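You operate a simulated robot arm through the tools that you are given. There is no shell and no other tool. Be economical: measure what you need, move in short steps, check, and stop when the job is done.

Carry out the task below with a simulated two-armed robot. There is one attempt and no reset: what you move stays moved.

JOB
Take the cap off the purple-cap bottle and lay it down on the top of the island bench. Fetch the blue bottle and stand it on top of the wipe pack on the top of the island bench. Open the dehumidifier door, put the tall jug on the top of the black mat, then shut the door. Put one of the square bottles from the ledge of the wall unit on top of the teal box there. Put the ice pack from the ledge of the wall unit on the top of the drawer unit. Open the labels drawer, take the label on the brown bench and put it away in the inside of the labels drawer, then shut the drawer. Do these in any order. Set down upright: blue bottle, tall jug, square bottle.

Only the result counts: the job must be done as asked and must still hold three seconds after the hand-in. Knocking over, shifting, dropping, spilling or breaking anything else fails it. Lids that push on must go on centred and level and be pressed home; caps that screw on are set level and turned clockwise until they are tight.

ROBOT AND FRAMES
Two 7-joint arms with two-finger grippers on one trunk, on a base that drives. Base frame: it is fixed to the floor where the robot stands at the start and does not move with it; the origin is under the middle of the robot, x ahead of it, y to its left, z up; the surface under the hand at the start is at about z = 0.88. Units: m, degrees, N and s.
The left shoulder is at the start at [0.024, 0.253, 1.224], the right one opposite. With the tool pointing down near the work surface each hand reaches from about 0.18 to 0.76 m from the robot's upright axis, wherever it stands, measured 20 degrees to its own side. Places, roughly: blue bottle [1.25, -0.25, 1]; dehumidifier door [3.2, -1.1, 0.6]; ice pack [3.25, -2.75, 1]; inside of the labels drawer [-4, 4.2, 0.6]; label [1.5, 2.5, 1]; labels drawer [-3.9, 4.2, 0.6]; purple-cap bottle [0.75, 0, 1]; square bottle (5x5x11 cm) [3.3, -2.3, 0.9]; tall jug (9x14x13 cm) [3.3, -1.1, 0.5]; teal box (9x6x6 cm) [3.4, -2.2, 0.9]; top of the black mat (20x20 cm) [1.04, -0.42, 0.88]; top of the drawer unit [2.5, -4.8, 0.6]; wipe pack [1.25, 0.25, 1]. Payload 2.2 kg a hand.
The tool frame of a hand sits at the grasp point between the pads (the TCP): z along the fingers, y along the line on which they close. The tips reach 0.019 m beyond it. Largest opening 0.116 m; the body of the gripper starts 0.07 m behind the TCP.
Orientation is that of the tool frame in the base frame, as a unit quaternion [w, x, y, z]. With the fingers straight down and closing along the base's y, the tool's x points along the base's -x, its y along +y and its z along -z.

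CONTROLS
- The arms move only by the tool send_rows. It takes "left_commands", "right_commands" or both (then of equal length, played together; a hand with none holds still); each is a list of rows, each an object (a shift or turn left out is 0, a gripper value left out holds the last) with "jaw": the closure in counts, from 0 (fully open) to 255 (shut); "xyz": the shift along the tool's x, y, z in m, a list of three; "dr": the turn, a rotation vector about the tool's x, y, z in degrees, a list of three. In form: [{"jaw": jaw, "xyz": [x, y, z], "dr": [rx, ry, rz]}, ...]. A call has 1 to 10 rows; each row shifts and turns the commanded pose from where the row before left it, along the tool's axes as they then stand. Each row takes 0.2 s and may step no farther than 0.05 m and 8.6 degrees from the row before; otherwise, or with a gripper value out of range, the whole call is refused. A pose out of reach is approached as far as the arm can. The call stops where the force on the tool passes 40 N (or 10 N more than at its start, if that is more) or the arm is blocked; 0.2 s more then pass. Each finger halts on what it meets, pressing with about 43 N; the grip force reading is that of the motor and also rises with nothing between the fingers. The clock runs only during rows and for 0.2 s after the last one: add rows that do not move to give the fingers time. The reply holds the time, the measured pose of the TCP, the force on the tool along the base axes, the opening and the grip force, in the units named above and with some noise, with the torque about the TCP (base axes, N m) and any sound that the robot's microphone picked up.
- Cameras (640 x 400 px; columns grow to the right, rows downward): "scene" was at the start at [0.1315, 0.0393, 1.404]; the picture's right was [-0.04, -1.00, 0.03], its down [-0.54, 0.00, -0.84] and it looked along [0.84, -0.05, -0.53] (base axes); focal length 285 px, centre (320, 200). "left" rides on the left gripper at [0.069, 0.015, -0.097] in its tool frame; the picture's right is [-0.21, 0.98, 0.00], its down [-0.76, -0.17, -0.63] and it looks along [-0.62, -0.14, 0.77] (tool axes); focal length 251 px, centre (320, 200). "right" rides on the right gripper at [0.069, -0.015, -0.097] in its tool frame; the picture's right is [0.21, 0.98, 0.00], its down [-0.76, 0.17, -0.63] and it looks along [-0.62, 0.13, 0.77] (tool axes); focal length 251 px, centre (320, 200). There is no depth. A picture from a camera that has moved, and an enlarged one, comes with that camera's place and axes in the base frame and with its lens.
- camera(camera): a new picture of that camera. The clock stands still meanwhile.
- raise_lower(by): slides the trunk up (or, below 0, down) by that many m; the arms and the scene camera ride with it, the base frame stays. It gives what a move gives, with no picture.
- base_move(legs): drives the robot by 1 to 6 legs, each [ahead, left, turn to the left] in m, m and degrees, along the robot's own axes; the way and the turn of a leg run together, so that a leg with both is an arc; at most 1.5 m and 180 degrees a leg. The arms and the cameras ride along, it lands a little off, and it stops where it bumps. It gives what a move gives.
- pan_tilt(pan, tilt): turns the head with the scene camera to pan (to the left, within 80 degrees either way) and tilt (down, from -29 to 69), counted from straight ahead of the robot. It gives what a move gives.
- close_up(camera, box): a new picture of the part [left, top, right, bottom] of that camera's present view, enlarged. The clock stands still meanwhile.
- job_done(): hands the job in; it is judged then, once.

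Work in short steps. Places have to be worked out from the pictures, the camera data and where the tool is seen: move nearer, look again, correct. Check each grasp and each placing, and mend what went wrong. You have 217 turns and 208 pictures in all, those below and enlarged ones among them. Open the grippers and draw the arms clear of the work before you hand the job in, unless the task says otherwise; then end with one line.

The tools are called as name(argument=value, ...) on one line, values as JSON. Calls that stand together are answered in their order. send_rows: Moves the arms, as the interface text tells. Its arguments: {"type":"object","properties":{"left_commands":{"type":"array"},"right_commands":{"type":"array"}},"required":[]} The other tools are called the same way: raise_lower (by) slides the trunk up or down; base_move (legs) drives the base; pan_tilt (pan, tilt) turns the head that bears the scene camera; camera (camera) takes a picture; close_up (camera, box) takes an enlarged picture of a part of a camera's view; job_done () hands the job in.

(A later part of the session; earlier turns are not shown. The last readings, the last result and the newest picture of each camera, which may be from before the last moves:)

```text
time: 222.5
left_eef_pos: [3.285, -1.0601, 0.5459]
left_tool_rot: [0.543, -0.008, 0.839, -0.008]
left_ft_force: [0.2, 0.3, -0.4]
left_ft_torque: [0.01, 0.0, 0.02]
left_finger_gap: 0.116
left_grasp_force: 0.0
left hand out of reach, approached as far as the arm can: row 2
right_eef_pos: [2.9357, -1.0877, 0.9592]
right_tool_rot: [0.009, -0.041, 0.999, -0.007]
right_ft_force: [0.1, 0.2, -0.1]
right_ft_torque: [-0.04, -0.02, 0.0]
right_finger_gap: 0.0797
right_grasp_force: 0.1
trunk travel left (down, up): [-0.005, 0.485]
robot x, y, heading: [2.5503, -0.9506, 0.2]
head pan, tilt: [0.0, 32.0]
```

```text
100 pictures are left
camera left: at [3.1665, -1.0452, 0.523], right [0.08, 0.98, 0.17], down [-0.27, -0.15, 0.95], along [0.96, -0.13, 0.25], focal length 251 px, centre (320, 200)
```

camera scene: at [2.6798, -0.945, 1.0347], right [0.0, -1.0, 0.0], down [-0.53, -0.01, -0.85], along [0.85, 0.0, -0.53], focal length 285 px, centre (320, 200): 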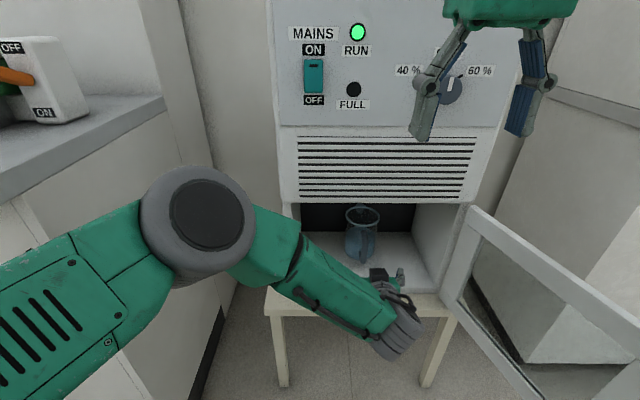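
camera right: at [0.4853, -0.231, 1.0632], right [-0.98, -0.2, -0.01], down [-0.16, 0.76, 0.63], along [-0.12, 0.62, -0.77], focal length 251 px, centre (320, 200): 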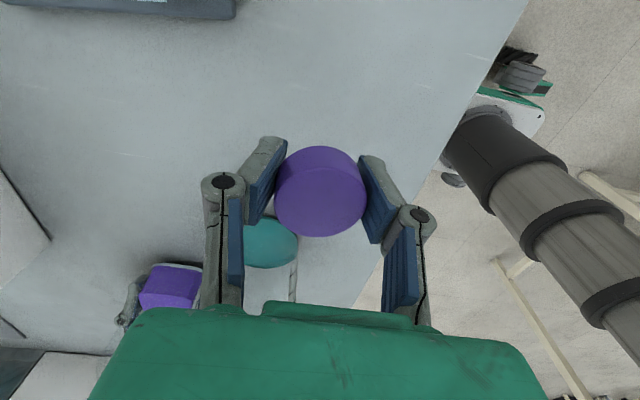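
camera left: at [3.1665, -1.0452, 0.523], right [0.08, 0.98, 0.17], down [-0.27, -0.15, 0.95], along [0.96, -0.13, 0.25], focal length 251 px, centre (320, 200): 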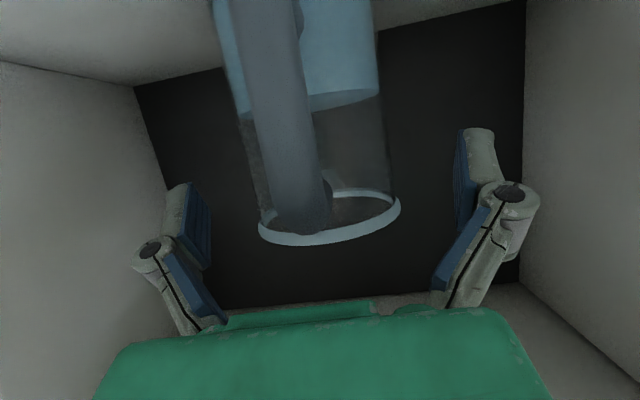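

Base creeps 1.8 cm forward for a better bite.

base_move(legs=[[0.02, 0, 0]])

camera(camera="left")

```text
time: 223.2
left_eef_pos: [3.3042, -1.061, 0.5459]
left_tool_rot: [0.543, -0.009, 0.84, -0.008]
left_ft_force: [-0.4, -0.6, 0.2]
left_ft_torque: [-0.03, -0.02, 0.01]
left_finger_gap: 0.1162
left_grasp_force: 0.0
right_eef_pos: [2.9562, -1.0874, 0.9595]
right_tool_rot: [0.008, -0.043, 0.999, -0.008]
right_ft_force: [-0.4, 0.2, 0.4]
right_ft_torque: [-0.02, 0.01, 0.03]
right_finger_gap: 0.0797
right_grasp_force: 0.1
trunk travel left (down, up): [-0.005, 0.485]
robot x, y, heading: [2.5702, -0.9519, 0.2]
head pan, tilt: [0.0, 32.0]
```

```text
99 pictures are left
camera left: at [3.1872, -1.046, 0.5224], right [0.08, 0.98, 0.17], down [-0.26, -0.15, 0.95], along [0.96, -0.13, 0.25], focal length 251 px, centre (320, 200)
```

left: 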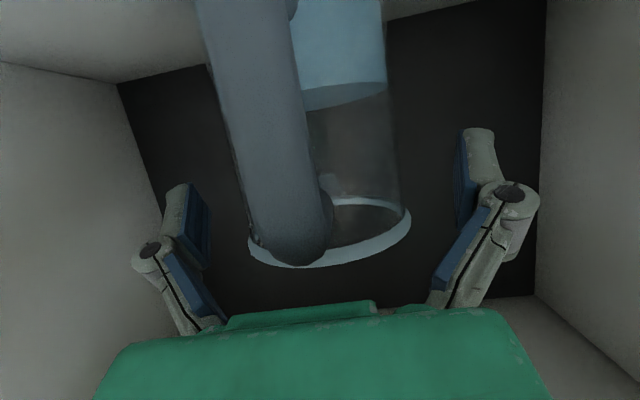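

Close on the jug body.

send_rows(left_commands=[{"jaw": 40}, {"jaw": 255}, {}, {}])

camera(camera="left")

close_up(camera="scene", box=[280, 180, 480, 340])

```text
time: 224.2
left_eef_pos: [3.304, -1.0607, 0.5482]
left_tool_rot: [0.544, -0.009, 0.839, -0.007]
left_ft_force: [-1.2, 2.1, 2.0]
left_ft_torque: [0.42, 0.0, 0.09]
left_finger_gap: 0.0834
left_grasp_force: 43.2
right_eef_pos: [2.9545, -1.0877, 0.9578]
right_tool_rot: [0.006, -0.042, 0.999, -0.007]
right_ft_force: [0.3, -0.3, -0.9]
right_ft_torque: [0.01, 0.0, 0.02]
right_finger_gap: 0.0796
right_grasp_force: 0.0
trunk travel left (down, up): [-0.005, 0.485]
robot x, y, heading: [2.5689, -0.9502, 0.2]
head pan, tilt: [0.0, 32.0]
```

```text
98 pictures are left
camera left: at [3.1863, -1.046, 0.5246], right [0.08, 0.98, 0.17], down [-0.27, -0.15, 0.95], along [0.96, -0.12, 0.25], focal length 251 px, centre (320, 200)
```

left: 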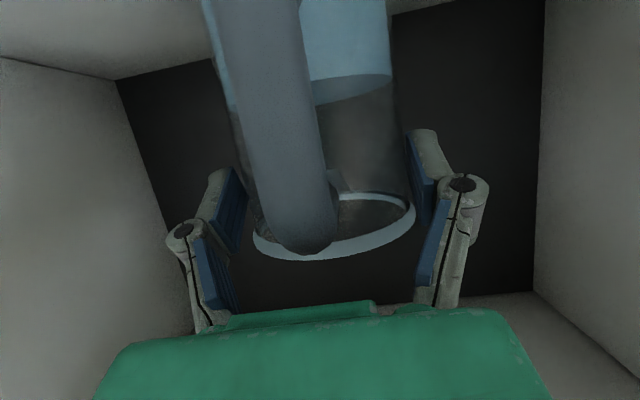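

```text
2.50 times, centred on (380, 260) of scene
camera zoom: at [2.6992, -0.9513, 1.0348], right [0.0, -1.0, 0.0], down [-0.53, 0.0, -0.85], along [0.85, 0.0, -0.53], focal length 713 px, centre (170, 50)
```

zoom: 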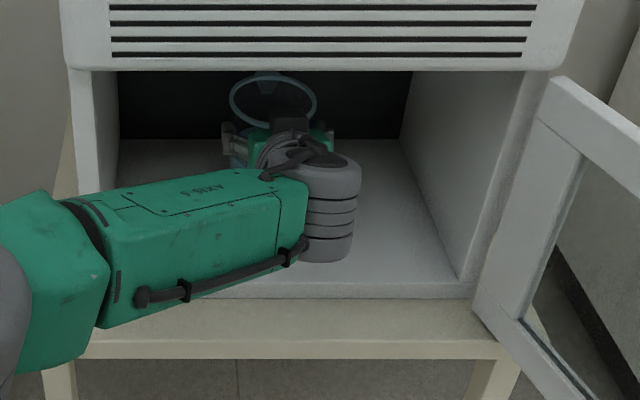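

Gripped. Lift 2 cm and check level.

send_rows(left_commands=[{"xyz": [-0.0091, 0, -0.0042]}, {"xyz": [-0.0091, 0, -0.0042]}, {}])

camera(camera="left")

```text
time: 225.1
left_eef_pos: [3.3043, -1.0605, 0.5685]
left_tool_rot: [0.544, -0.008, 0.839, -0.008]
left_ft_force: [0.9, 0.3, -3.9]
left_ft_torque: [0.0, -0.07, -0.02]
left_finger_gap: 0.0831
left_grasp_force: 42.8
right_eef_pos: [2.9538, -1.0883, 0.9583]
right_tool_rot: [0.006, -0.042, 0.999, -0.008]
right_ft_force: [0.3, -0.2, -0.3]
right_ft_torque: [0.04, 0.0, 0.01]
right_finger_gap: 0.0797
right_grasp_force: 0.0
trunk travel left (down, up): [-0.005, 0.485]
robot x, y, heading: [2.5673, -0.9547, 0.3]
head pan, tilt: [0.0, 32.0]
```

```text
96 pictures are left
camera left: at [3.1868, -1.0463, 0.5445], right [0.08, 0.98, 0.17], down [-0.27, -0.15, 0.95], along [0.96, -0.13, 0.25], focal length 251 px, centre (320, 200)
```

left: 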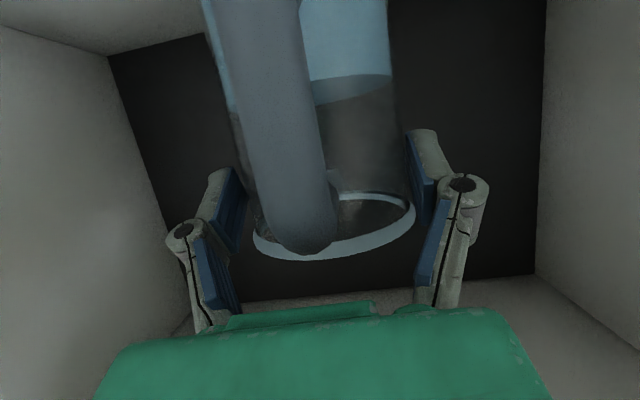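

Jug held level. Back the base out, raise the trunk, and turn toward the island.

base_move(legs=[[-0.45, 0, 0]])

raise_lower(by=0.48)

camera(camera="scene")

```text
time: 227.8
left_eef_pos: [2.8496, -1.063, 0.5684]
left_tool_rot: [0.544, -0.009, 0.839, -0.008]
left_ft_force: [-0.6, -0.2, -4.1]
left_ft_torque: [0.02, -0.01, 0.02]
left_finger_gap: 0.0831
left_grasp_force: 43.2
right_eef_pos: [2.4999, -1.0891, 0.9572]
right_tool_rot: [0.007, -0.043, 0.999, -0.007]
right_ft_force: [-0.6, -1.2, -0.5]
right_ft_torque: [0.01, -0.01, 0.0]
right_finger_gap: 0.0794
right_grasp_force: 0.0
trunk travel left (down, up): [-0.005, 0.485]
robot x, y, heading: [2.115, -0.9516, 0.4]
head pan, tilt: [0.0, 32.0]
```

```text
refused: 0.48 is not a number from -0.4 to 0.4
```

```text
95 pictures are left
camera scene: at [2.2457, -0.9539, 1.0347], right [0.01, -1.0, 0.0], down [-0.53, 0.0, -0.85], along [0.85, 0.01, -0.53], focal length 285 px, centre (320, 200)
```

scene: 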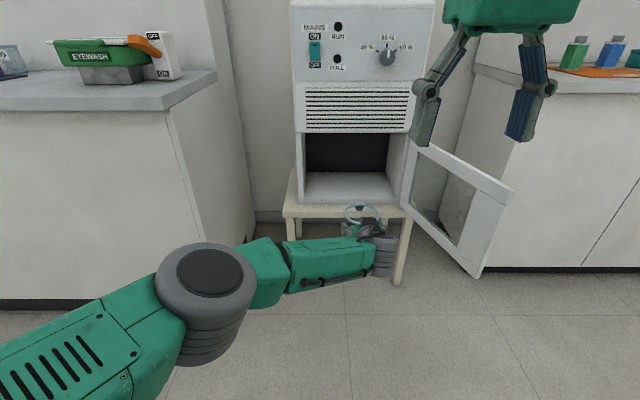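

Raise the trunk in two moves and drive to the mat side.

raise_lower(by=0.4)

raise_lower(by=0.08)

base_move(legs=[[0, 0, 90], [-0.35, 0, 0], [0, 1.18, 0]])

camera(camera="scene")

```text
time: 231.6
left_eef_pos: [2.8498, -1.0638, 0.9699]
left_tool_rot: [0.546, -0.009, 0.838, -0.009]
left_ft_force: [-0.4, 0.1, -4.6]
left_ft_torque: [0.05, -0.04, 0.02]
left_finger_gap: 0.0829
left_grasp_force: 42.9
right_eef_pos: [2.4994, -1.0899, 1.3541]
right_tool_rot: [0.001, -0.042, 0.999, -0.008]
right_ft_force: [-0.5, -0.8, 0.4]
right_ft_torque: [0.02, -0.03, 0.03]
right_finger_gap: 0.0798
right_grasp_force: 0.2
trunk travel left (down, up): [-0.405, 0.085]
robot x, y, heading: [2.1134, -0.9535, 0.6]
head pan, tilt: [0.0, 32.0]
```

```text
time: 232.8
left_eef_pos: [2.8499, -1.0642, 1.0488]
left_tool_rot: [0.545, -0.009, 0.838, -0.008]
left_ft_force: [0.1, 0.4, -3.9]
left_ft_torque: [-0.02, -0.06, 0.01]
left_finger_gap: 0.0832
left_grasp_force: 42.7
right_eef_pos: [2.4985, -1.0897, 1.4351]
right_tool_rot: [0.0, -0.044, 0.999, -0.008]
right_ft_force: [-0.7, 0.6, 0.3]
right_ft_torque: [0.0, -0.03, -0.01]
right_finger_gap: 0.0796
right_grasp_force: 0.1
trunk travel left (down, up): [-0.485, 0.005]
robot x, y, heading: [2.112, -0.9527, 0.3]
head pan, tilt: [0.0, 32.0]
```

```text
time: 244.5
left_eef_pos: [1.0612, -0.5963, 1.0482]
left_tool_rot: [-0.385, 0.602, -0.584, -0.385]
left_ft_force: [1.3, -1.8, -5.9]
left_ft_torque: [0.06, 0.01, 0.12]
left_finger_gap: 0.0829
left_grasp_force: 43.6
right_eef_pos: [1.0956, -0.9464, 1.4336]
right_tool_rot: [-0.002, 0.742, -0.67, -0.001]
right_ft_force: [0.9, -0.4, 0.8]
right_ft_torque: [0.02, 0.05, 0.0]
right_finger_gap: 0.0793
right_grasp_force: 0.1
trunk travel left (down, up): [-0.485, 0.005]
robot x, y, heading: [0.9486, -1.3339, 91.1]
head pan, tilt: [0.0, 32.0]
```

```text
94 pictures are left
camera scene: at [0.9695, -1.1971, 1.5144], right [1.0, 0.02, -0.02], down [0.0, -0.53, -0.85], along [-0.03, 0.85, -0.53], focal length 285 px, centre (320, 200)
```

scene: 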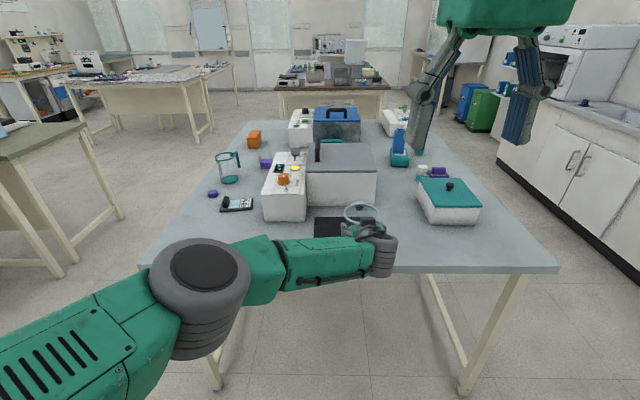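

Jug is just outside the table edge. Drive forward 15.5 cm and 2.5 cm left to be above the mat.

base_move(legs=[[0.158, 0.025, 0]])

camera(camera="scene")

camera(camera="left")

```text
time: 245.9
left_eef_pos: [1.0105, -0.4414, 1.0555]
left_tool_rot: [-0.392, 0.606, -0.578, -0.382]
left_ft_force: [0.1, -0.7, -4.3]
left_ft_torque: [0.0, -0.02, -0.03]
left_finger_gap: 0.0825
left_grasp_force: 43.3
right_eef_pos: [1.0375, -0.7923, 1.4354]
right_tool_rot: [-0.007, 0.743, -0.669, 0.008]
right_ft_force: [-0.2, -0.4, 0.1]
right_ft_torque: [0.01, -0.02, -0.01]
right_finger_gap: 0.0798
right_grasp_force: 0.0
trunk travel left (down, up): [-0.485, 0.005]
robot x, y, heading: [0.9206, -1.1726, 91.5]
head pan, tilt: [0.0, 32.0]
```

```text
93 pictures are left
camera scene: at [0.9073, -1.0415, 1.515], right [1.0, 0.03, 0.01], down [0.02, -0.53, -0.85], along [-0.02, 0.85, -0.53], focal length 285 px, centre (320, 200)
```

scene: 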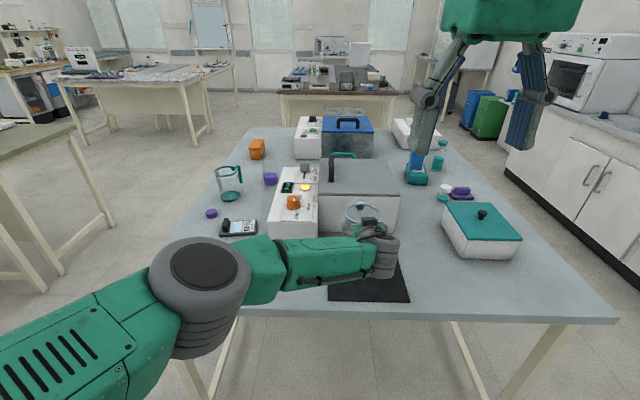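

```text
92 pictures are left
camera left: at [0.9974, -0.5567, 1.0305], right [-0.98, 0.06, 0.16], down [0.14, -0.27, 0.95], along [0.1, 0.96, 0.26], focal length 251 px, centre (320, 200)
```

left: 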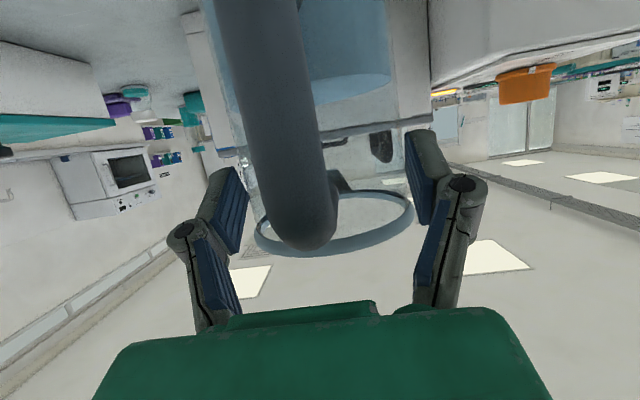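

Jug is over the mat; shift +2 cm x and lower 5 cm.

send_rows(left_commands=[{"xyz": [0.0, -0.02, 0]}, {"xyz": [0.0229, 0, 0.01]}, {"xyz": [0.0229, 0, 0.01]}, {}])

close_up(camera="scene", box=[300, 180, 440, 310])

```text
time: 246.9
left_eef_pos: [1.0269, -0.4415, 1.0387]
left_tool_rot: [-0.392, 0.604, -0.579, -0.383]
left_ft_force: [-0.3, 0.0, -4.1]
left_ft_torque: [0.04, -0.03, -0.01]
left_finger_gap: 0.0825
left_grasp_force: 43.1
left hand out of reach, approached as far as the arm can: row 1, 2, 3
right_eef_pos: [1.0445, -0.7924, 1.4295]
right_tool_rot: [0.0, 0.743, -0.669, 0.013]
right_ft_force: [0.3, -0.3, -0.3]
right_ft_torque: [0.01, -0.01, -0.01]
right_finger_gap: 0.0797
right_grasp_force: 0.1
trunk travel left (down, up): [-0.485, 0.005]
robot x, y, heading: [0.9228, -1.17, 91.6]
head pan, tilt: [0.0, 32.0]
```

```text
3.08 times, centred on (370, 245) of scene
camera zoom: at [0.9129, -1.0379, 1.5147], right [1.0, 0.03, 0.0], down [0.02, -0.53, -0.85], along [-0.02, 0.85, -0.53], focal length 878 px, centre (166, 62)
```

zoom: 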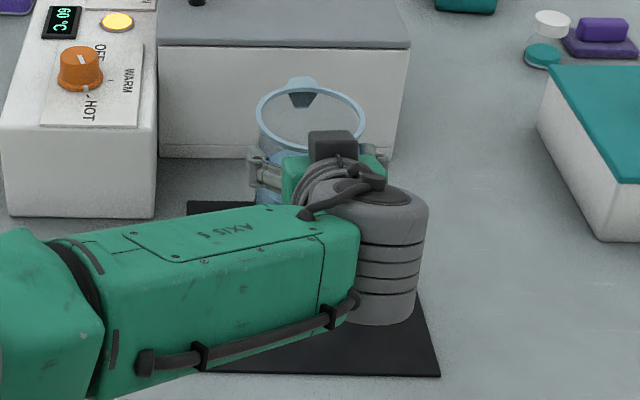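

The arm is at its reach limit; lower with the trunk instead.

raise_lower(by=-0.03)

send_rows(left_commands=[{}, {}])

close_up(camera="scene", box=[300, 180, 440, 310])

```text
time: 247.7
left_eef_pos: [1.0187, -0.4414, 1.0089]
left_tool_rot: [-0.392, 0.606, -0.577, -0.382]
left_ft_force: [-0.6, -0.2, -4.0]
left_ft_torque: [0.01, 0.01, -0.04]
left_finger_gap: 0.0825
left_grasp_force: 43.0
right_eef_pos: [1.0347, -0.7927, 1.4017]
right_tool_rot: [-0.002, 0.743, -0.669, 0.014]
right_ft_force: [-0.3, -0.5, -0.6]
right_ft_torque: [0.0, 0.02, -0.04]
right_finger_gap: 0.0795
right_grasp_force: 0.1
trunk travel left (down, up): [-0.455, 0.035]
robot x, y, heading: [0.9174, -1.1729, 91.5]
head pan, tilt: [0.0, 32.0]
```

```text
time: 248.3
left_eef_pos: [1.0305, -0.4384, 1.0068]
left_tool_rot: [-0.39, 0.604, -0.579, -0.385]
left_ft_force: [-0.2, -0.2, -4.2]
left_ft_torque: [0.01, 0.03, 0.0]
left_finger_gap: 0.0829
left_grasp_force: 43.4
right_eef_pos: [1.0485, -0.7939, 1.4012]
right_tool_rot: [-0.001, 0.743, -0.669, 0.01]
right_ft_force: [0.0, 0.9, 0.9]
right_ft_torque: [-0.01, 0.01, 0.02]
right_finger_gap: 0.0795
right_grasp_force: 0.0
trunk travel left (down, up): [-0.455, 0.035]
robot x, y, heading: [0.9182, -1.1704, 91.4]
head pan, tilt: [0.0, 32.0]
```

```text
3.08 times, centred on (370, 245) of scene
camera zoom: at [0.9264, -1.0373, 1.4846], right [1.0, 0.02, -0.01], down [0.01, -0.53, -0.85], along [-0.02, 0.85, -0.53], focal length 878 px, centre (166, 62)
```

zoom: 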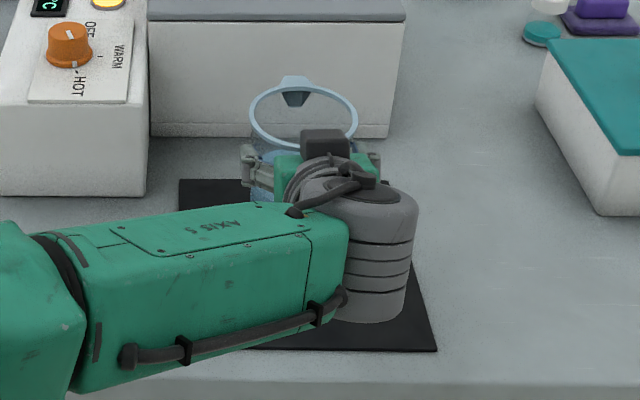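

Lower further in small trunk steps until contact.

raise_lower(by=-0.012)

send_rows(left_commands=[{"xyz": [0.0018, 0, 0.0008]}, {"xyz": [0.0018, 0, 0.0008]}, {}])

```text
time: 248.9
left_eef_pos: [1.0325, -0.4409, 0.9958]
left_tool_rot: [-0.39, 0.603, -0.579, -0.385]
left_ft_force: [0.1, 0.0, -4.1]
left_ft_torque: [0.03, 0.05, 0.01]
left_finger_gap: 0.0829
left_grasp_force: 43.1
right_eef_pos: [1.0515, -0.792, 1.3878]
right_tool_rot: [0.001, 0.743, -0.669, 0.009]
right_ft_force: [0.1, -0.2, 0.4]
right_ft_torque: [0.02, 0.01, -0.02]
right_finger_gap: 0.0796
right_grasp_force: 0.1
trunk travel left (down, up): [-0.443, 0.047]
robot x, y, heading: [0.9238, -1.1735, 91.6]
head pan, tilt: [0.0, 32.0]
```

```text
time: 249.7
left_eef_pos: [1.0247, -0.4402, 0.9932]
left_tool_rot: [-0.392, 0.604, -0.578, -0.384]
left_ft_force: [-0.1, 0.4, -4.3]
left_ft_torque: [-0.01, -0.03, -0.01]
left_finger_gap: 0.083
left_grasp_force: 43.0
right_eef_pos: [1.0445, -0.792, 1.3887]
right_tool_rot: [0.0, 0.743, -0.67, 0.011]
right_ft_force: [-0.1, 1.2, 0.4]
right_ft_torque: [0.0, -0.03, -0.01]
right_finger_gap: 0.0796
right_grasp_force: 0.0
trunk travel left (down, up): [-0.443, 0.047]
robot x, y, heading: [0.9198, -1.1762, 91.7]
head pan, tilt: [0.0, 32.0]
```

Continue in small arm steps.

send_rows(left_commands=[{"xyz": [0.0018, 0, 0.0008]}, {"xyz": [0.0018, 0, 0.0008]}, {"xyz": [0.0018, 0, 0.0008]}, {}])

close_up(camera="scene", box=[320, 180, 420, 270])

```text
time: 250.7
left_eef_pos: [1.026, -0.441, 0.9896]
left_tool_rot: [-0.391, 0.603, -0.58, -0.383]
left_ft_force: [0.1, 0.8, -4.9]
left_ft_torque: [0.01, -0.02, 0.02]
left_finger_gap: 0.0825
left_grasp_force: 43.6
left hand out of reach, approached as far as the arm can: row 1
right_eef_pos: [1.0484, -0.7931, 1.3868]
right_tool_rot: [0.0, 0.743, -0.669, 0.01]
right_ft_force: [-0.5, -0.5, -0.4]
right_ft_torque: [0.03, -0.01, -0.01]
right_finger_gap: 0.0797
right_grasp_force: 0.1
trunk travel left (down, up): [-0.443, 0.047]
robot x, y, heading: [0.9252, -1.1697, 91.7]
head pan, tilt: [0.0, 32.0]
```

```text
4.44 times, centred on (370, 225) of scene
camera zoom: at [0.9186, -1.0378, 1.4726], right [1.0, 0.03, 0.0], down [0.01, -0.53, -0.85], along [-0.02, 0.85, -0.53], focal length 1268 px, centre (98, 89)
```

zoom: 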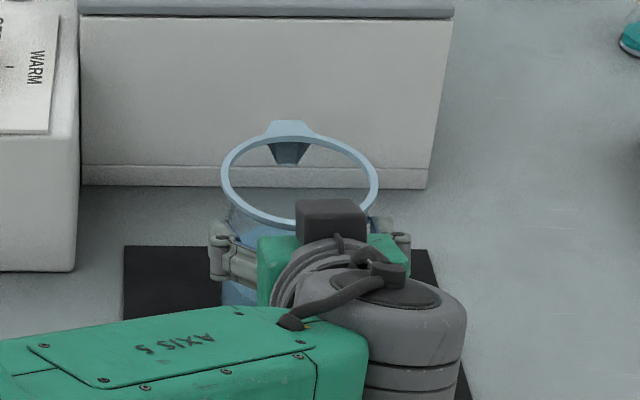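

Keep lowering with the trunk.

raise_lower(by=-0.006)

raise_lower(by=-0.004)

```text
time: 251.2
left_eef_pos: [1.0293, -0.4425, 0.9866]
left_tool_rot: [-0.395, 0.601, -0.58, -0.383]
left_ft_force: [14.0, 3.4, 14.9]
left_ft_torque: [0.56, -0.7, -0.3]
left_finger_gap: 0.0827
left_grasp_force: 42.8
right_eef_pos: [1.0463, -0.7946, 1.3853]
right_tool_rot: [-0.003, 0.743, -0.669, 0.009]
right_ft_force: [0.0, -0.8, 0.2]
right_ft_torque: [-0.01, -0.02, 0.03]
right_finger_gap: 0.0794
right_grasp_force: 0.1
trunk travel left (down, up): [-0.437, 0.053]
robot x, y, heading: [0.9229, -1.1703, 91.3]
head pan, tilt: [0.0, 32.0]
```

```text
time: 251.8
left_eef_pos: [1.0284, -0.4443, 0.9845]
left_tool_rot: [-0.393, 0.601, -0.58, -0.385]
left_ft_force: [12.5, -2.4, 31.0]
left_ft_torque: [0.18, -0.12, -0.06]
left_finger_gap: 0.0827
left_grasp_force: 42.9
right_eef_pos: [1.0483, -0.7966, 1.384]
right_tool_rot: [-0.006, 0.743, -0.669, 0.005]
right_ft_force: [0.1, 1.1, 0.1]
right_ft_torque: [-0.03, -0.01, 0.02]
right_finger_gap: 0.0795
right_grasp_force: 0.1
trunk travel left (down, up): [-0.433, 0.057]
robot x, y, heading: [0.9208, -1.1723, 91.6]
head pan, tilt: [0.0, 32.0]
```

Contact (31 N). Ease up slightly and open.

raise_lower(by=0.003)

send_rows(left_commands=[{"jaw": 55}, {"jaw": 20}, {"jaw": 0}, {}])

camera(camera="left")

```text
time: 252.3
left_eef_pos: [1.0264, -0.4438, 0.9844]
left_tool_rot: [-0.392, 0.603, -0.579, -0.384]
left_ft_force: [13.2, -1.0, 23.0]
left_ft_torque: [0.18, -0.36, -0.13]
left_finger_gap: 0.0823
left_grasp_force: 42.7
right_eef_pos: [1.0481, -0.797, 1.3846]
right_tool_rot: [-0.004, 0.743, -0.669, 0.005]
right_ft_force: [0.3, -0.3, 0.2]
right_ft_torque: [0.03, 0.0, -0.03]
right_finger_gap: 0.0795
right_grasp_force: 0.0
trunk travel left (down, up): [-0.436, 0.054]
robot x, y, heading: [0.9197, -1.1723, 91.3]
head pan, tilt: [0.0, 32.0]
```

```text
time: 253.3
left_eef_pos: [1.0275, -0.4407, 0.9821]
left_tool_rot: [-0.39, 0.604, -0.579, -0.385]
left_ft_force: [0.9, 0.0, 0.4]
left_ft_torque: [-0.02, 0.02, -0.01]
left_finger_gap: 0.116
left_grasp_force: 0.0
right_eef_pos: [1.0495, -0.7927, 1.3817]
right_tool_rot: [-0.001, 0.743, -0.67, 0.009]
right_ft_force: [-0.1, -0.1, 0.2]
right_ft_torque: [0.0, -0.01, -0.01]
right_finger_gap: 0.0796
right_grasp_force: 0.0
trunk travel left (down, up): [-0.436, 0.054]
robot x, y, heading: [0.9203, -1.174, 91.4]
head pan, tilt: [0.0, 32.0]
```

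```text
88 pictures are left
camera left: at [1.0146, -0.5566, 0.9578], right [-0.98, 0.06, 0.17], down [0.15, -0.27, 0.95], along [0.11, 0.96, 0.26], focal length 251 px, centre (320, 200)
```

left: 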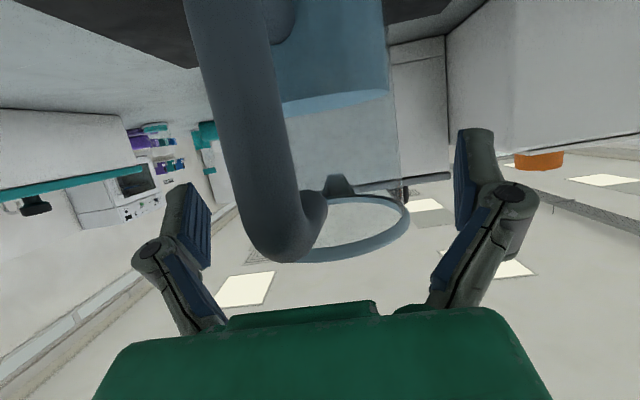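

Released; back the base straight out and check.

base_move(legs=[[-0.3, 0, 0]])

camera(camera="scene")

```text
time: 255.3
left_eef_pos: [1.0326, -0.7399, 0.9813]
left_tool_rot: [-0.391, 0.604, -0.579, -0.383]
left_ft_force: [0.0, 0.7, -0.5]
left_ft_torque: [-0.02, 0.01, 0.01]
left_finger_gap: 0.1159
left_grasp_force: 0.0
right_eef_pos: [1.0518, -1.0922, 1.3801]
right_tool_rot: [-0.001, 0.742, -0.67, 0.01]
right_ft_force: [-1.1, -0.2, 0.5]
right_ft_torque: [-0.03, -0.03, 0.01]
right_finger_gap: 0.0794
right_grasp_force: 0.1
trunk travel left (down, up): [-0.436, 0.054]
robot x, y, heading: [0.9254, -1.4736, 91.5]
head pan, tilt: [0.0, 32.0]
```

```text
87 pictures are left
camera scene: at [0.9245, -1.3373, 1.4655], right [1.0, 0.02, 0.0], down [0.01, -0.53, -0.85], along [-0.02, 0.84, -0.53], focal length 285 px, centre (320, 200)
```

scene: 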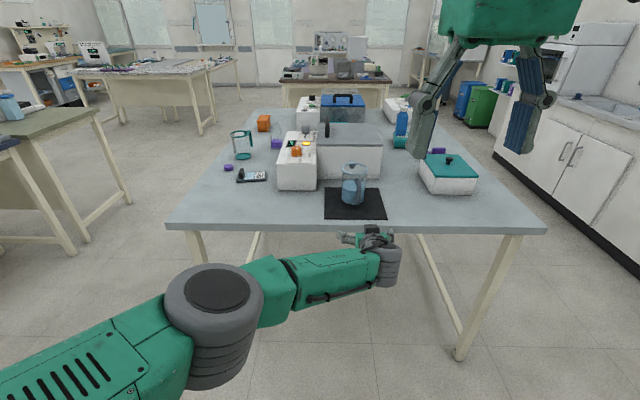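

Jug stands on the mat. Now return to the dehumidifier to shut the door: turn, drive, close the jaw and lower the trunk.

base_move(legs=[[0, 0, -91.5], [1.02, 0, 0]])

raise_lower(by=-0.39)

send_rows(left_commands=[{"jaw": 255}, {}, {}, {}])

camera(camera="scene")

```text
time: 264.5
left_eef_pos: [2.69, -1.5565, 0.9848]
left_tool_rot: [0.548, -0.018, 0.836, -0.007]
left_ft_force: [-0.4, 0.1, 0.7]
left_ft_torque: [-0.03, 0.03, -0.03]
left_finger_gap: 0.1162
left_grasp_force: 0.0
right_eef_pos: [2.3357, -1.5735, 1.3796]
right_tool_rot: [-0.009, -0.051, 0.999, -0.01]
right_ft_force: [-0.4, 0.1, -0.4]
right_ft_torque: [-0.03, 0.04, -0.03]
right_finger_gap: 0.0793
right_grasp_force: 0.0
trunk travel left (down, up): [-0.436, 0.054]
robot x, y, heading: [1.9631, -1.4516, 1.1]
head pan, tilt: [0.0, 32.0]
```

```text
time: 268.2
left_eef_pos: [2.6867, -1.558, 0.5974]
left_tool_rot: [0.55, -0.016, 0.835, -0.008]
left_ft_force: [0.9, 0.6, 0.4]
left_ft_torque: [-0.04, -0.02, -0.01]
left_finger_gap: 0.116
left_grasp_force: 0.1
right_eef_pos: [2.3328, -1.5744, 0.9875]
right_tool_rot: [-0.011, -0.051, 0.999, -0.009]
right_ft_force: [-0.7, 0.7, -0.7]
right_ft_torque: [0.0, 0.01, 0.02]
right_finger_gap: 0.0796
right_grasp_force: 0.0
trunk travel left (down, up): [-0.046, 0.444]
robot x, y, heading: [1.9618, -1.4528, 1.3]
head pan, tilt: [0.0, 32.0]
```

```text
time: 269.2
left_eef_pos: [2.6886, -1.5576, 0.5971]
left_tool_rot: [0.55, -0.018, 0.835, -0.006]
left_ft_force: [-0.4, -0.5, -0.7]
left_ft_torque: [-0.03, -0.03, 0.03]
left_finger_gap: 0.0
left_grasp_force: 27.8
right_eef_pos: [2.3321, -1.5735, 0.9882]
right_tool_rot: [-0.012, -0.05, 0.999, -0.009]
right_ft_force: [0.0, 0.0, -0.3]
right_ft_torque: [-0.03, -0.01, 0.02]
right_finger_gap: 0.0794
right_grasp_force: 0.2
trunk travel left (down, up): [-0.046, 0.444]
robot x, y, heading: [1.9595, -1.4502, 1.3]
head pan, tilt: [0.0, 32.0]
```

```text
86 pictures are left
camera scene: at [2.0912, -1.4501, 1.0757], right [0.02, -1.0, 0.0], down [-0.53, -0.01, -0.85], along [0.85, 0.02, -0.53], focal length 285 px, centre (320, 200)
```

scene: 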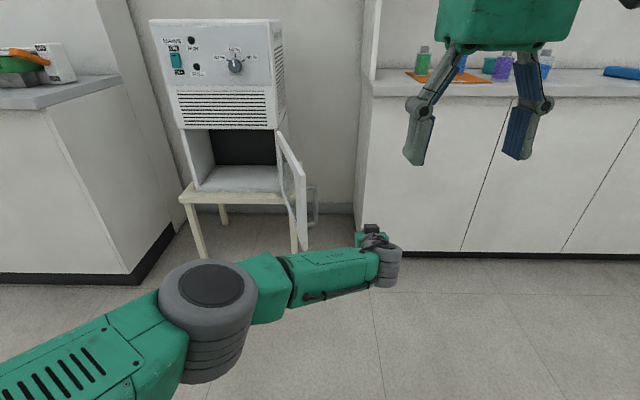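

Door edge is at (2.80, −1.38) with handle outside. Go forward beside it, then strafe left to swing it.

base_move(legs=[[0.2, 0, -1], [0, 0.28, 0]])

camera(camera="scene")

```text
time: 272.4
left_eef_pos: [2.8866, -1.2979, 0.5947]
left_tool_rot: [0.549, -0.007, 0.836, -0.008]
left_ft_force: [-0.3, -0.4, 0.0]
left_ft_torque: [-0.01, -0.06, 0.08]
left_finger_gap: 0.0
left_grasp_force: 28.5
right_eef_pos: [2.5304, -1.3093, 0.9878]
right_tool_rot: [-0.011, -0.041, 0.999, -0.004]
right_ft_force: [0.7, -0.7, 0.9]
right_ft_torque: [0.06, -0.02, -0.02]
right_finger_gap: 0.0795
right_grasp_force: 0.0
trunk travel left (down, up): [-0.046, 0.444]
robot x, y, heading: [2.1623, -1.1705, 0.1]
head pan, tilt: [0.0, 32.0]
```

```text
85 pictures are left
camera scene: at [2.2913, -1.1861, 1.0756], right [0.0, -1.0, -0.01], down [-0.53, 0.01, -0.85], along [0.85, 0.01, -0.53], focal length 285 px, centre (320, 200)
```

scene: 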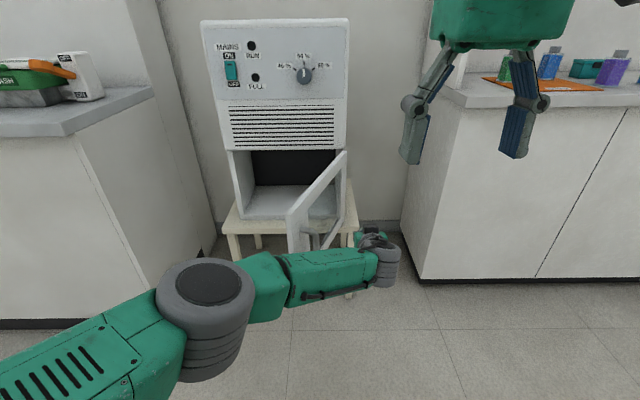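

Working; door ~60°. Continue left.

base_move(legs=[[0, 0.2, 0]])

camera(camera="scene")

```text
time: 274.0
left_eef_pos: [2.8837, -1.0959, 0.5982]
left_tool_rot: [0.551, -0.008, 0.834, -0.014]
left_ft_force: [0.0, -0.3, 0.0]
left_ft_torque: [-0.02, 0.0, -0.02]
left_finger_gap: 0.0002
left_grasp_force: 28.9
right_eef_pos: [2.5267, -1.1028, 0.9882]
right_tool_rot: [-0.013, -0.04, 0.999, -0.009]
right_ft_force: [-0.4, -1.2, 1.2]
right_ft_torque: [-0.01, -0.02, 0.0]
right_finger_gap: 0.0795
right_grasp_force: 0.0
trunk travel left (down, up): [-0.046, 0.444]
robot x, y, heading: [2.1586, -0.973, -0.2]
head pan, tilt: [0.0, 32.0]
```

```text
84 pictures are left
camera scene: at [2.2909, -0.9814, 1.0757], right [0.0, -1.0, -0.01], down [-0.53, 0.01, -0.85], along [0.85, 0.0, -0.53], focal length 285 px, centre (320, 200)
```

scene: 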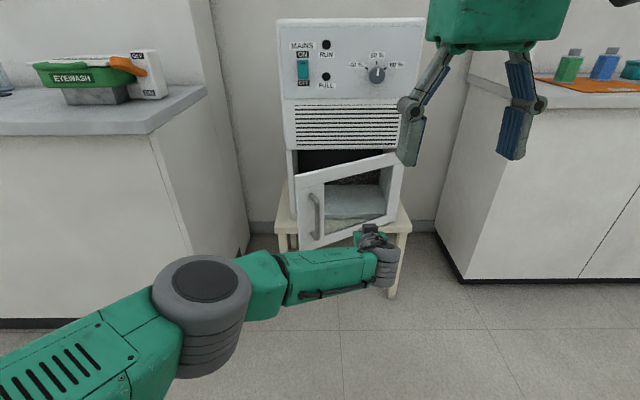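

Now strafe left to the handle side and push forward to close.

base_move(legs=[[0, 0.155, 0], [0.2, 0, 0]])

camera(camera="scene")

```text
time: 276.3
left_eef_pos: [3.013, -0.9156, 0.5993]
left_tool_rot: [0.552, -0.02, 0.834, -0.008]
left_ft_force: [1.1, 1.5, -0.7]
left_ft_torque: [-0.04, 0.02, -0.07]
left_finger_gap: 0.0
left_grasp_force: 28.0
right_eef_pos: [2.6508, -0.9288, 0.9837]
right_tool_rot: [-0.022, -0.041, 0.999, -0.016]
right_ft_force: [0.3, 1.0, -1.0]
right_ft_torque: [-0.03, 0.09, 0.0]
right_finger_gap: 0.0794
right_grasp_force: 0.0
trunk travel left (down, up): [-0.046, 0.444]
robot x, y, heading: [2.2869, -0.8116, 0.1]
head pan, tilt: [0.0, 32.0]
stopped in leg 2: the force on the tool passed its limit at 59 N (the readings are from after the stop); the commanded pose is now the measured one
```

```text
83 pictures are left
camera scene: at [2.4197, -0.8029, 1.0754], right [0.0, -1.0, 0.01], down [-0.54, -0.01, -0.84], along [0.84, 0.0, -0.54], focal length 285 px, centre (320, 200)
```

scene: 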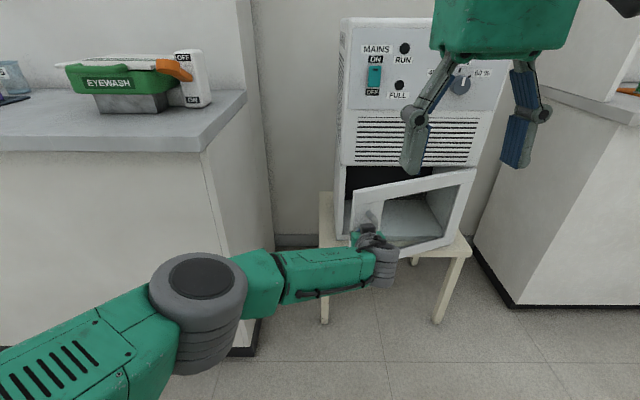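

In contact with the handle; keep pushing by base.

base_move(legs=[[0.13, 0, 0]])

camera(camera="scene")

```text
time: 277.1
left_eef_pos: [3.0196, -0.9132, 0.5987]
left_tool_rot: [0.553, -0.025, 0.833, 0.006]
left_ft_force: [-2.7, 5.5, -2.1]
left_ft_torque: [0.01, -0.01, -0.07]
left_finger_gap: 0.0003
left_grasp_force: 28.1
right_eef_pos: [2.6552, -0.9381, 0.9803]
right_tool_rot: [-0.026, -0.042, 0.999, -0.012]
right_ft_force: [-0.4, -0.4, 0.1]
right_ft_torque: [0.01, -0.05, -0.03]
right_finger_gap: 0.0797
right_grasp_force: 0.1
trunk travel left (down, up): [-0.046, 0.444]
robot x, y, heading: [2.2983, -0.814, 0.2]
head pan, tilt: [0.0, 32.0]
stopped in leg 1: the force on the tool passed its limit at 52 N (the readings are from after the stop); the commanded pose is now the measured one
```

```text
82 pictures are left
camera scene: at [2.427, -0.8142, 1.0757], right [0.0, -1.0, 0.0], down [-0.53, 0.0, -0.85], along [0.85, 0.0, -0.53], focal length 285 px, centre (320, 200)
```

scene: 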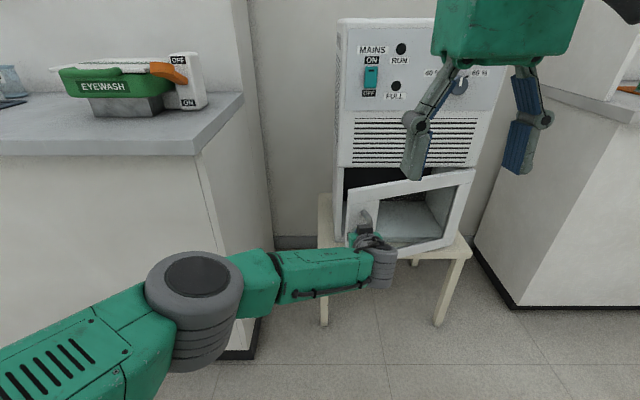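

Force stops it again; check with the left camera.

camera(camera="left")

close_up(camera="scene", box=[320, 150, 490, 290])

```text
81 pictures are left
camera left: at [2.9018, -0.9035, 0.5726], right [0.04, 0.98, 0.18], down [-0.28, -0.16, 0.95], along [0.96, -0.08, 0.27], focal length 251 px, centre (320, 200)
```

left: 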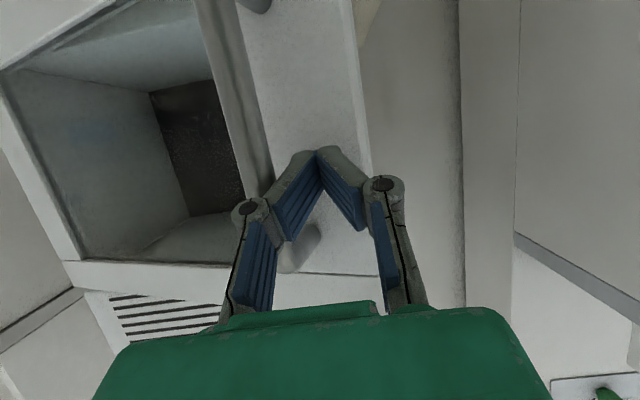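

```text
2.86 times, centred on (405, 220) of scene
camera zoom: at [2.427, -0.8142, 1.0757], right [0.0, -1.0, 0.0], down [-0.53, 0.0, -0.85], along [0.85, 0.0, -0.53], focal length 815 px, centre (77, 143)
```

zoom: 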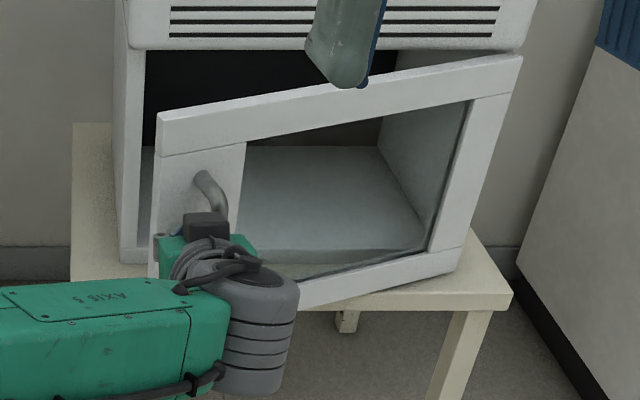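

The fingertip presses the stile beside the handle – good place. Push slowly with the arm.

send_rows(left_commands=[{"xyz": [-0.004, 0, 0.0092]}, {"xyz": [-0.004, 0, 0.0092]}, {"xyz": [-0.004, 0, 0.0092]}, {"xyz": [-0.004, 0, 0.0092]}, {"xyz": [-0.004, 0, 0.0092]}, {"xyz": [-0.004, 0, 0.0092]}, {"xyz": [-0.004, 0, 0.0092]}, {"xyz": [-0.004, 0, 0.0092]}, {"xyz": [-0.004, 0, 0.0092]}, {"xyz": [-0.004, 0, 0.0092]}])

```text
time: 279.3
left_eef_pos: [3.0562, -0.899, 0.6049]
left_tool_rot: [0.553, -0.025, 0.833, 0.003]
left_ft_force: [-6.7, 19.3, -8.1]
left_ft_torque: [0.08, 0.03, -0.17]
left_finger_gap: 0.0
left_grasp_force: 28.2
left hand out of reach, approached as far as the arm can: row 3, 4, 5, 6, 7, 8, 9, 10
right_eef_pos: [2.6549, -0.937, 0.9799]
right_tool_rot: [-0.027, -0.041, 0.999, -0.011]
right_ft_force: [0.4, -0.8, -0.8]
right_ft_torque: [0.04, 0.0, -0.04]
right_finger_gap: 0.0797
right_grasp_force: 0.2
trunk travel left (down, up): [-0.046, 0.444]
robot x, y, heading: [2.2941, -0.8122, 0.3]
head pan, tilt: [0.0, 32.0]
```

Progressing; use small base steps now.

base_move(legs=[[0.02, 0.005, 0], [0.02, 0.005, 0], [0.02, 0, 0], [0.02, 0, 0]])

camera(camera="left")

```text
time: 281.2
left_eef_pos: [3.1214, -0.8854, 0.6007]
left_tool_rot: [0.551, -0.029, 0.834, 0.008]
left_ft_force: [-6.6, 6.6, 0.2]
left_ft_torque: [0.02, 0.04, -0.1]
left_finger_gap: 0.0
left_grasp_force: 28.6
right_eef_pos: [2.7168, -0.9286, 0.977]
right_tool_rot: [-0.031, -0.042, 0.999, -0.011]
right_ft_force: [-0.1, 1.0, 0.4]
right_ft_torque: [-0.02, 0.02, 0.01]
right_finger_gap: 0.0791
right_grasp_force: 0.0
trunk travel left (down, up): [-0.046, 0.444]
robot x, y, heading: [2.365, -0.8026, 0.4]
head pan, tilt: [0.0, 32.0]
stopped in leg 4: the force on the tool passed its limit at 71 N (the readings are from after the stop); the commanded pose is now the measured one
```

```text
79 pictures are left
camera left: at [3.0032, -0.8764, 0.5767], right [0.03, 0.98, 0.18], down [-0.28, -0.17, 0.95], along [0.96, -0.07, 0.27], focal length 251 px, centre (320, 200)
```

left: 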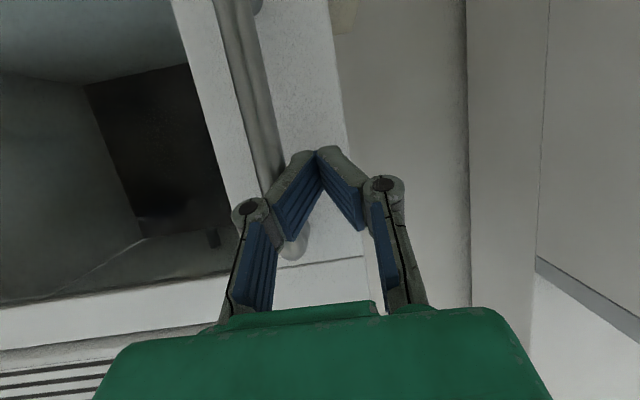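

Nearly closed; push a few more cm.

base_move(legs=[[0.015, 0, 0], [0.015, 0, 0], [0.015, 0, 0]])

camera(camera="scene")

```text
time: 281.9
left_eef_pos: [3.1215, -0.8847, 0.602]
left_tool_rot: [0.551, -0.033, 0.833, 0.011]
left_ft_force: [-10.2, 8.5, 2.4]
left_ft_torque: [-0.02, -0.01, -0.19]
left_finger_gap: 0.0
left_grasp_force: 28.6
right_eef_pos: [2.7187, -0.927, 0.9749]
right_tool_rot: [-0.035, -0.043, 0.998, -0.01]
right_ft_force: [0.3, 1.0, 0.1]
right_ft_torque: [0.02, -0.03, 0.0]
right_finger_gap: 0.0795
right_grasp_force: 0.0
trunk travel left (down, up): [-0.046, 0.444]
robot x, y, heading: [2.3703, -0.8029, 0.4]
head pan, tilt: [0.0, 32.0]
stopped in leg 1: the force on the tool passed its limit at 63 N (the readings are from after the stop); the commanded pose is now the measured one
```

```text
78 pictures are left
camera scene: at [2.4975, -0.8026, 1.0759], right [0.01, -1.0, 0.0], down [-0.53, 0.0, -0.85], along [0.85, 0.01, -0.53], focal length 285 px, centre (320, 200)
```

scene: 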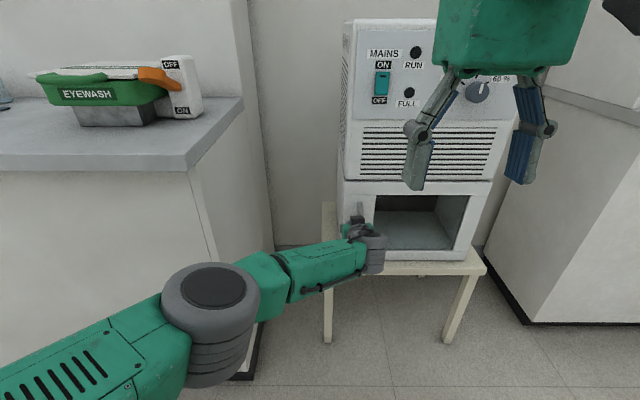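

The door looks shut. Retreat and verify.

base_move(legs=[[-0.25, 0, 0]])

close_up(camera="scene", box=[300, 50, 480, 260])

```text
time: 283.8
left_eef_pos: [2.8727, -0.8915, 0.6024]
left_tool_rot: [0.551, -0.029, 0.834, 0.008]
left_ft_force: [0.6, -0.7, -1.2]
left_ft_torque: [-0.01, 0.03, 0.01]
left_finger_gap: 0.0
left_grasp_force: 28.7
right_eef_pos: [2.4693, -0.9304, 0.9743]
right_tool_rot: [-0.036, -0.04, 0.998, -0.01]
right_ft_force: [0.1, 1.1, 0.2]
right_ft_torque: [0.02, 0.0, -0.02]
right_finger_gap: 0.0794
right_grasp_force: 0.1
trunk travel left (down, up): [-0.046, 0.444]
robot x, y, heading: [2.1189, -0.8035, 0.0]
head pan, tilt: [0.0, 32.0]
```

```text
1.90 times, centred on (390, 155) of scene
camera zoom: at [2.2503, -0.8047, 1.0759], right [0.0, -1.0, 0.0], down [-0.53, 0.0, -0.85], along [0.85, 0.0, -0.53], focal length 543 px, centre (187, 286)
```

zoom: 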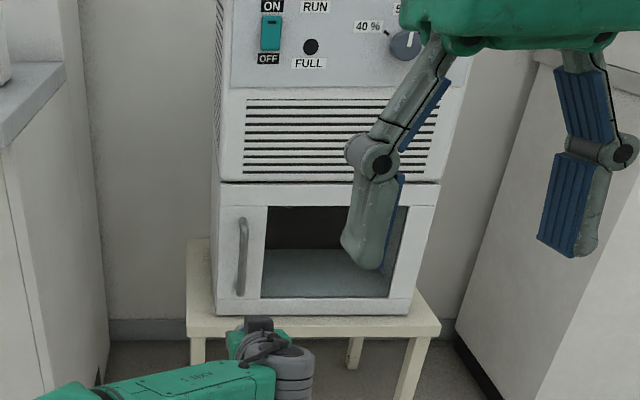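

Door shut. Restore the left hand to straight-down, raise the trunk, and drive to the ledge.

raise_lower(by=0.4)

send_rows(left_commands=[{"dr": [0, 8.3, 0], "jaw": 60}, {"dr": [0, 8.3, 0], "xyz": [0, 0.03, 0]}, {"dr": [0, 8.3, 0], "xyz": [0, 0.04, 0]}, {"dr": [0, 8.3, 0], "xyz": [0, 0.04, 0]}, {"dr": [0, 8.3, 0], "xyz": [0, 0.04, 0]}, {"dr": [0, 8.3, 0], "xyz": [0, 0.04, 0]}, {"dr": [0, 8.3, 0]}, {"dr": [0, 8, 0]}, {}])

base_move(legs=[[0, -1.5, 0], [0.4, 0, 0]])

camera(camera="scene")

```text
time: 287.6
left_eef_pos: [2.8747, -0.892, 1.0034]
left_tool_rot: [0.552, -0.028, 0.833, 0.008]
left_ft_force: [0.7, -0.6, -0.3]
left_ft_torque: [0.01, -0.03, 0.01]
left_finger_gap: 0.0
left_grasp_force: 28.8
right_eef_pos: [2.4676, -0.9308, 1.3719]
right_tool_rot: [-0.041, -0.04, 0.998, -0.01]
right_ft_force: [0.6, 0.5, -0.2]
right_ft_torque: [0.03, 0.01, -0.01]
right_finger_gap: 0.0793
right_grasp_force: 0.1
trunk travel left (down, up): [-0.446, 0.044]
robot x, y, heading: [2.1206, -0.805, -0.1]
head pan, tilt: [0.0, 32.0]
```

```text
time: 289.6
left_eef_pos: [2.8136, -0.7031, 1.0082]
left_tool_rot: [0.007, -0.028, 1.0, -0.009]
left_ft_force: [0.2, 0.5, -0.6]
left_ft_torque: [-0.02, 0.0, 0.0]
left_finger_gap: 0.0891
left_grasp_force: 0.1
left hand out of reach, approached as far as the arm can: row 7, 8
right_eef_pos: [2.4703, -0.9293, 1.3722]
right_tool_rot: [-0.042, -0.04, 0.998, -0.01]
right_ft_force: [0.1, -0.4, -0.1]
right_ft_torque: [-0.02, 0.02, 0.01]
right_finger_gap: 0.0797
right_grasp_force: 0.0
trunk travel left (down, up): [-0.446, 0.044]
robot x, y, heading: [2.1245, -0.8015, -0.1]
head pan, tilt: [0.0, 32.0]
```

```text
time: 299.2
left_eef_pos: [3.2117, -2.216, 1.01]
left_tool_rot: [0.008, -0.023, 1.0, -0.01]
left_ft_force: [-1.3, 0.9, 0.3]
left_ft_torque: [-0.02, -0.01, -0.01]
left_finger_gap: 0.0888
left_grasp_force: 0.1
right_eef_pos: [2.8653, -2.4397, 1.3725]
right_tool_rot: [-0.04, -0.036, 0.998, -0.01]
right_ft_force: [-0.2, -0.3, 0.3]
right_ft_torque: [-0.03, 0.01, -0.06]
right_finger_gap: 0.0797
right_grasp_force: 0.0
trunk travel left (down, up): [-0.446, 0.044]
robot x, y, heading: [2.5208, -2.3168, -0.5]
head pan, tilt: [0.0, 32.0]
```

```text
76 pictures are left
camera scene: at [2.6507, -2.312, 1.4759], right [-0.01, -1.0, 0.0], down [-0.53, 0.0, -0.85], along [0.85, -0.01, -0.53], focal length 285 px, centre (320, 200)
```

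scene: 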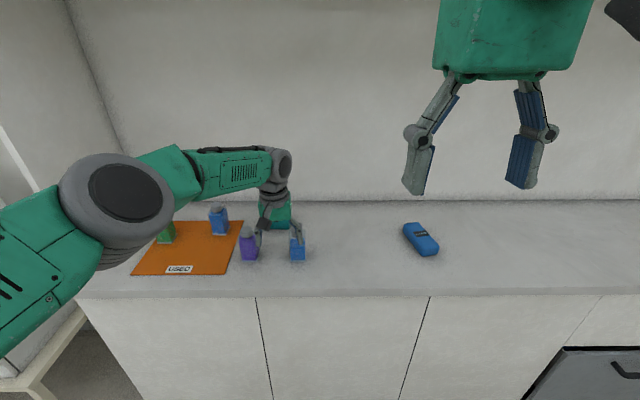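

The hand is close to the bottles; check they are undisturbed.

close_up(camera="scene", box=[140, 180, 340, 300])

camera(camera="left")

```text
3.20 times, centred on (240, 240) of scene
camera zoom: at [2.6507, -2.312, 1.4759], right [-0.01, -1.0, 0.0], down [-0.53, 0.0, -0.85], along [0.85, -0.01, -0.53], focal length 913 px, centre (576, 72)
```

zoom: 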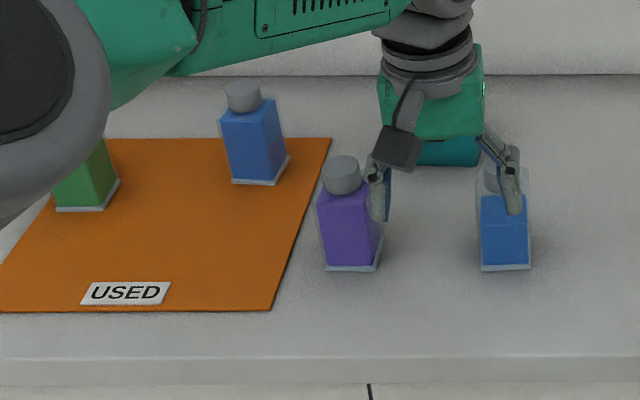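

```text
74 pictures are left
camera left: at [3.1398, -2.2011, 1.1058], right [0.17, 0.99, -0.02], down [0.75, -0.12, 0.65], along [0.64, -0.12, -0.76], focal length 251 px, centre (320, 200)
```

left: 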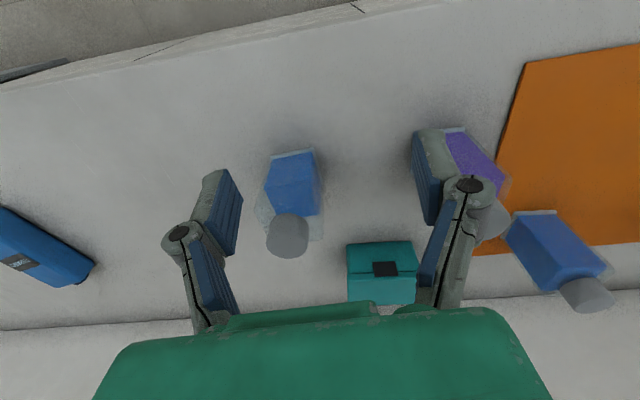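

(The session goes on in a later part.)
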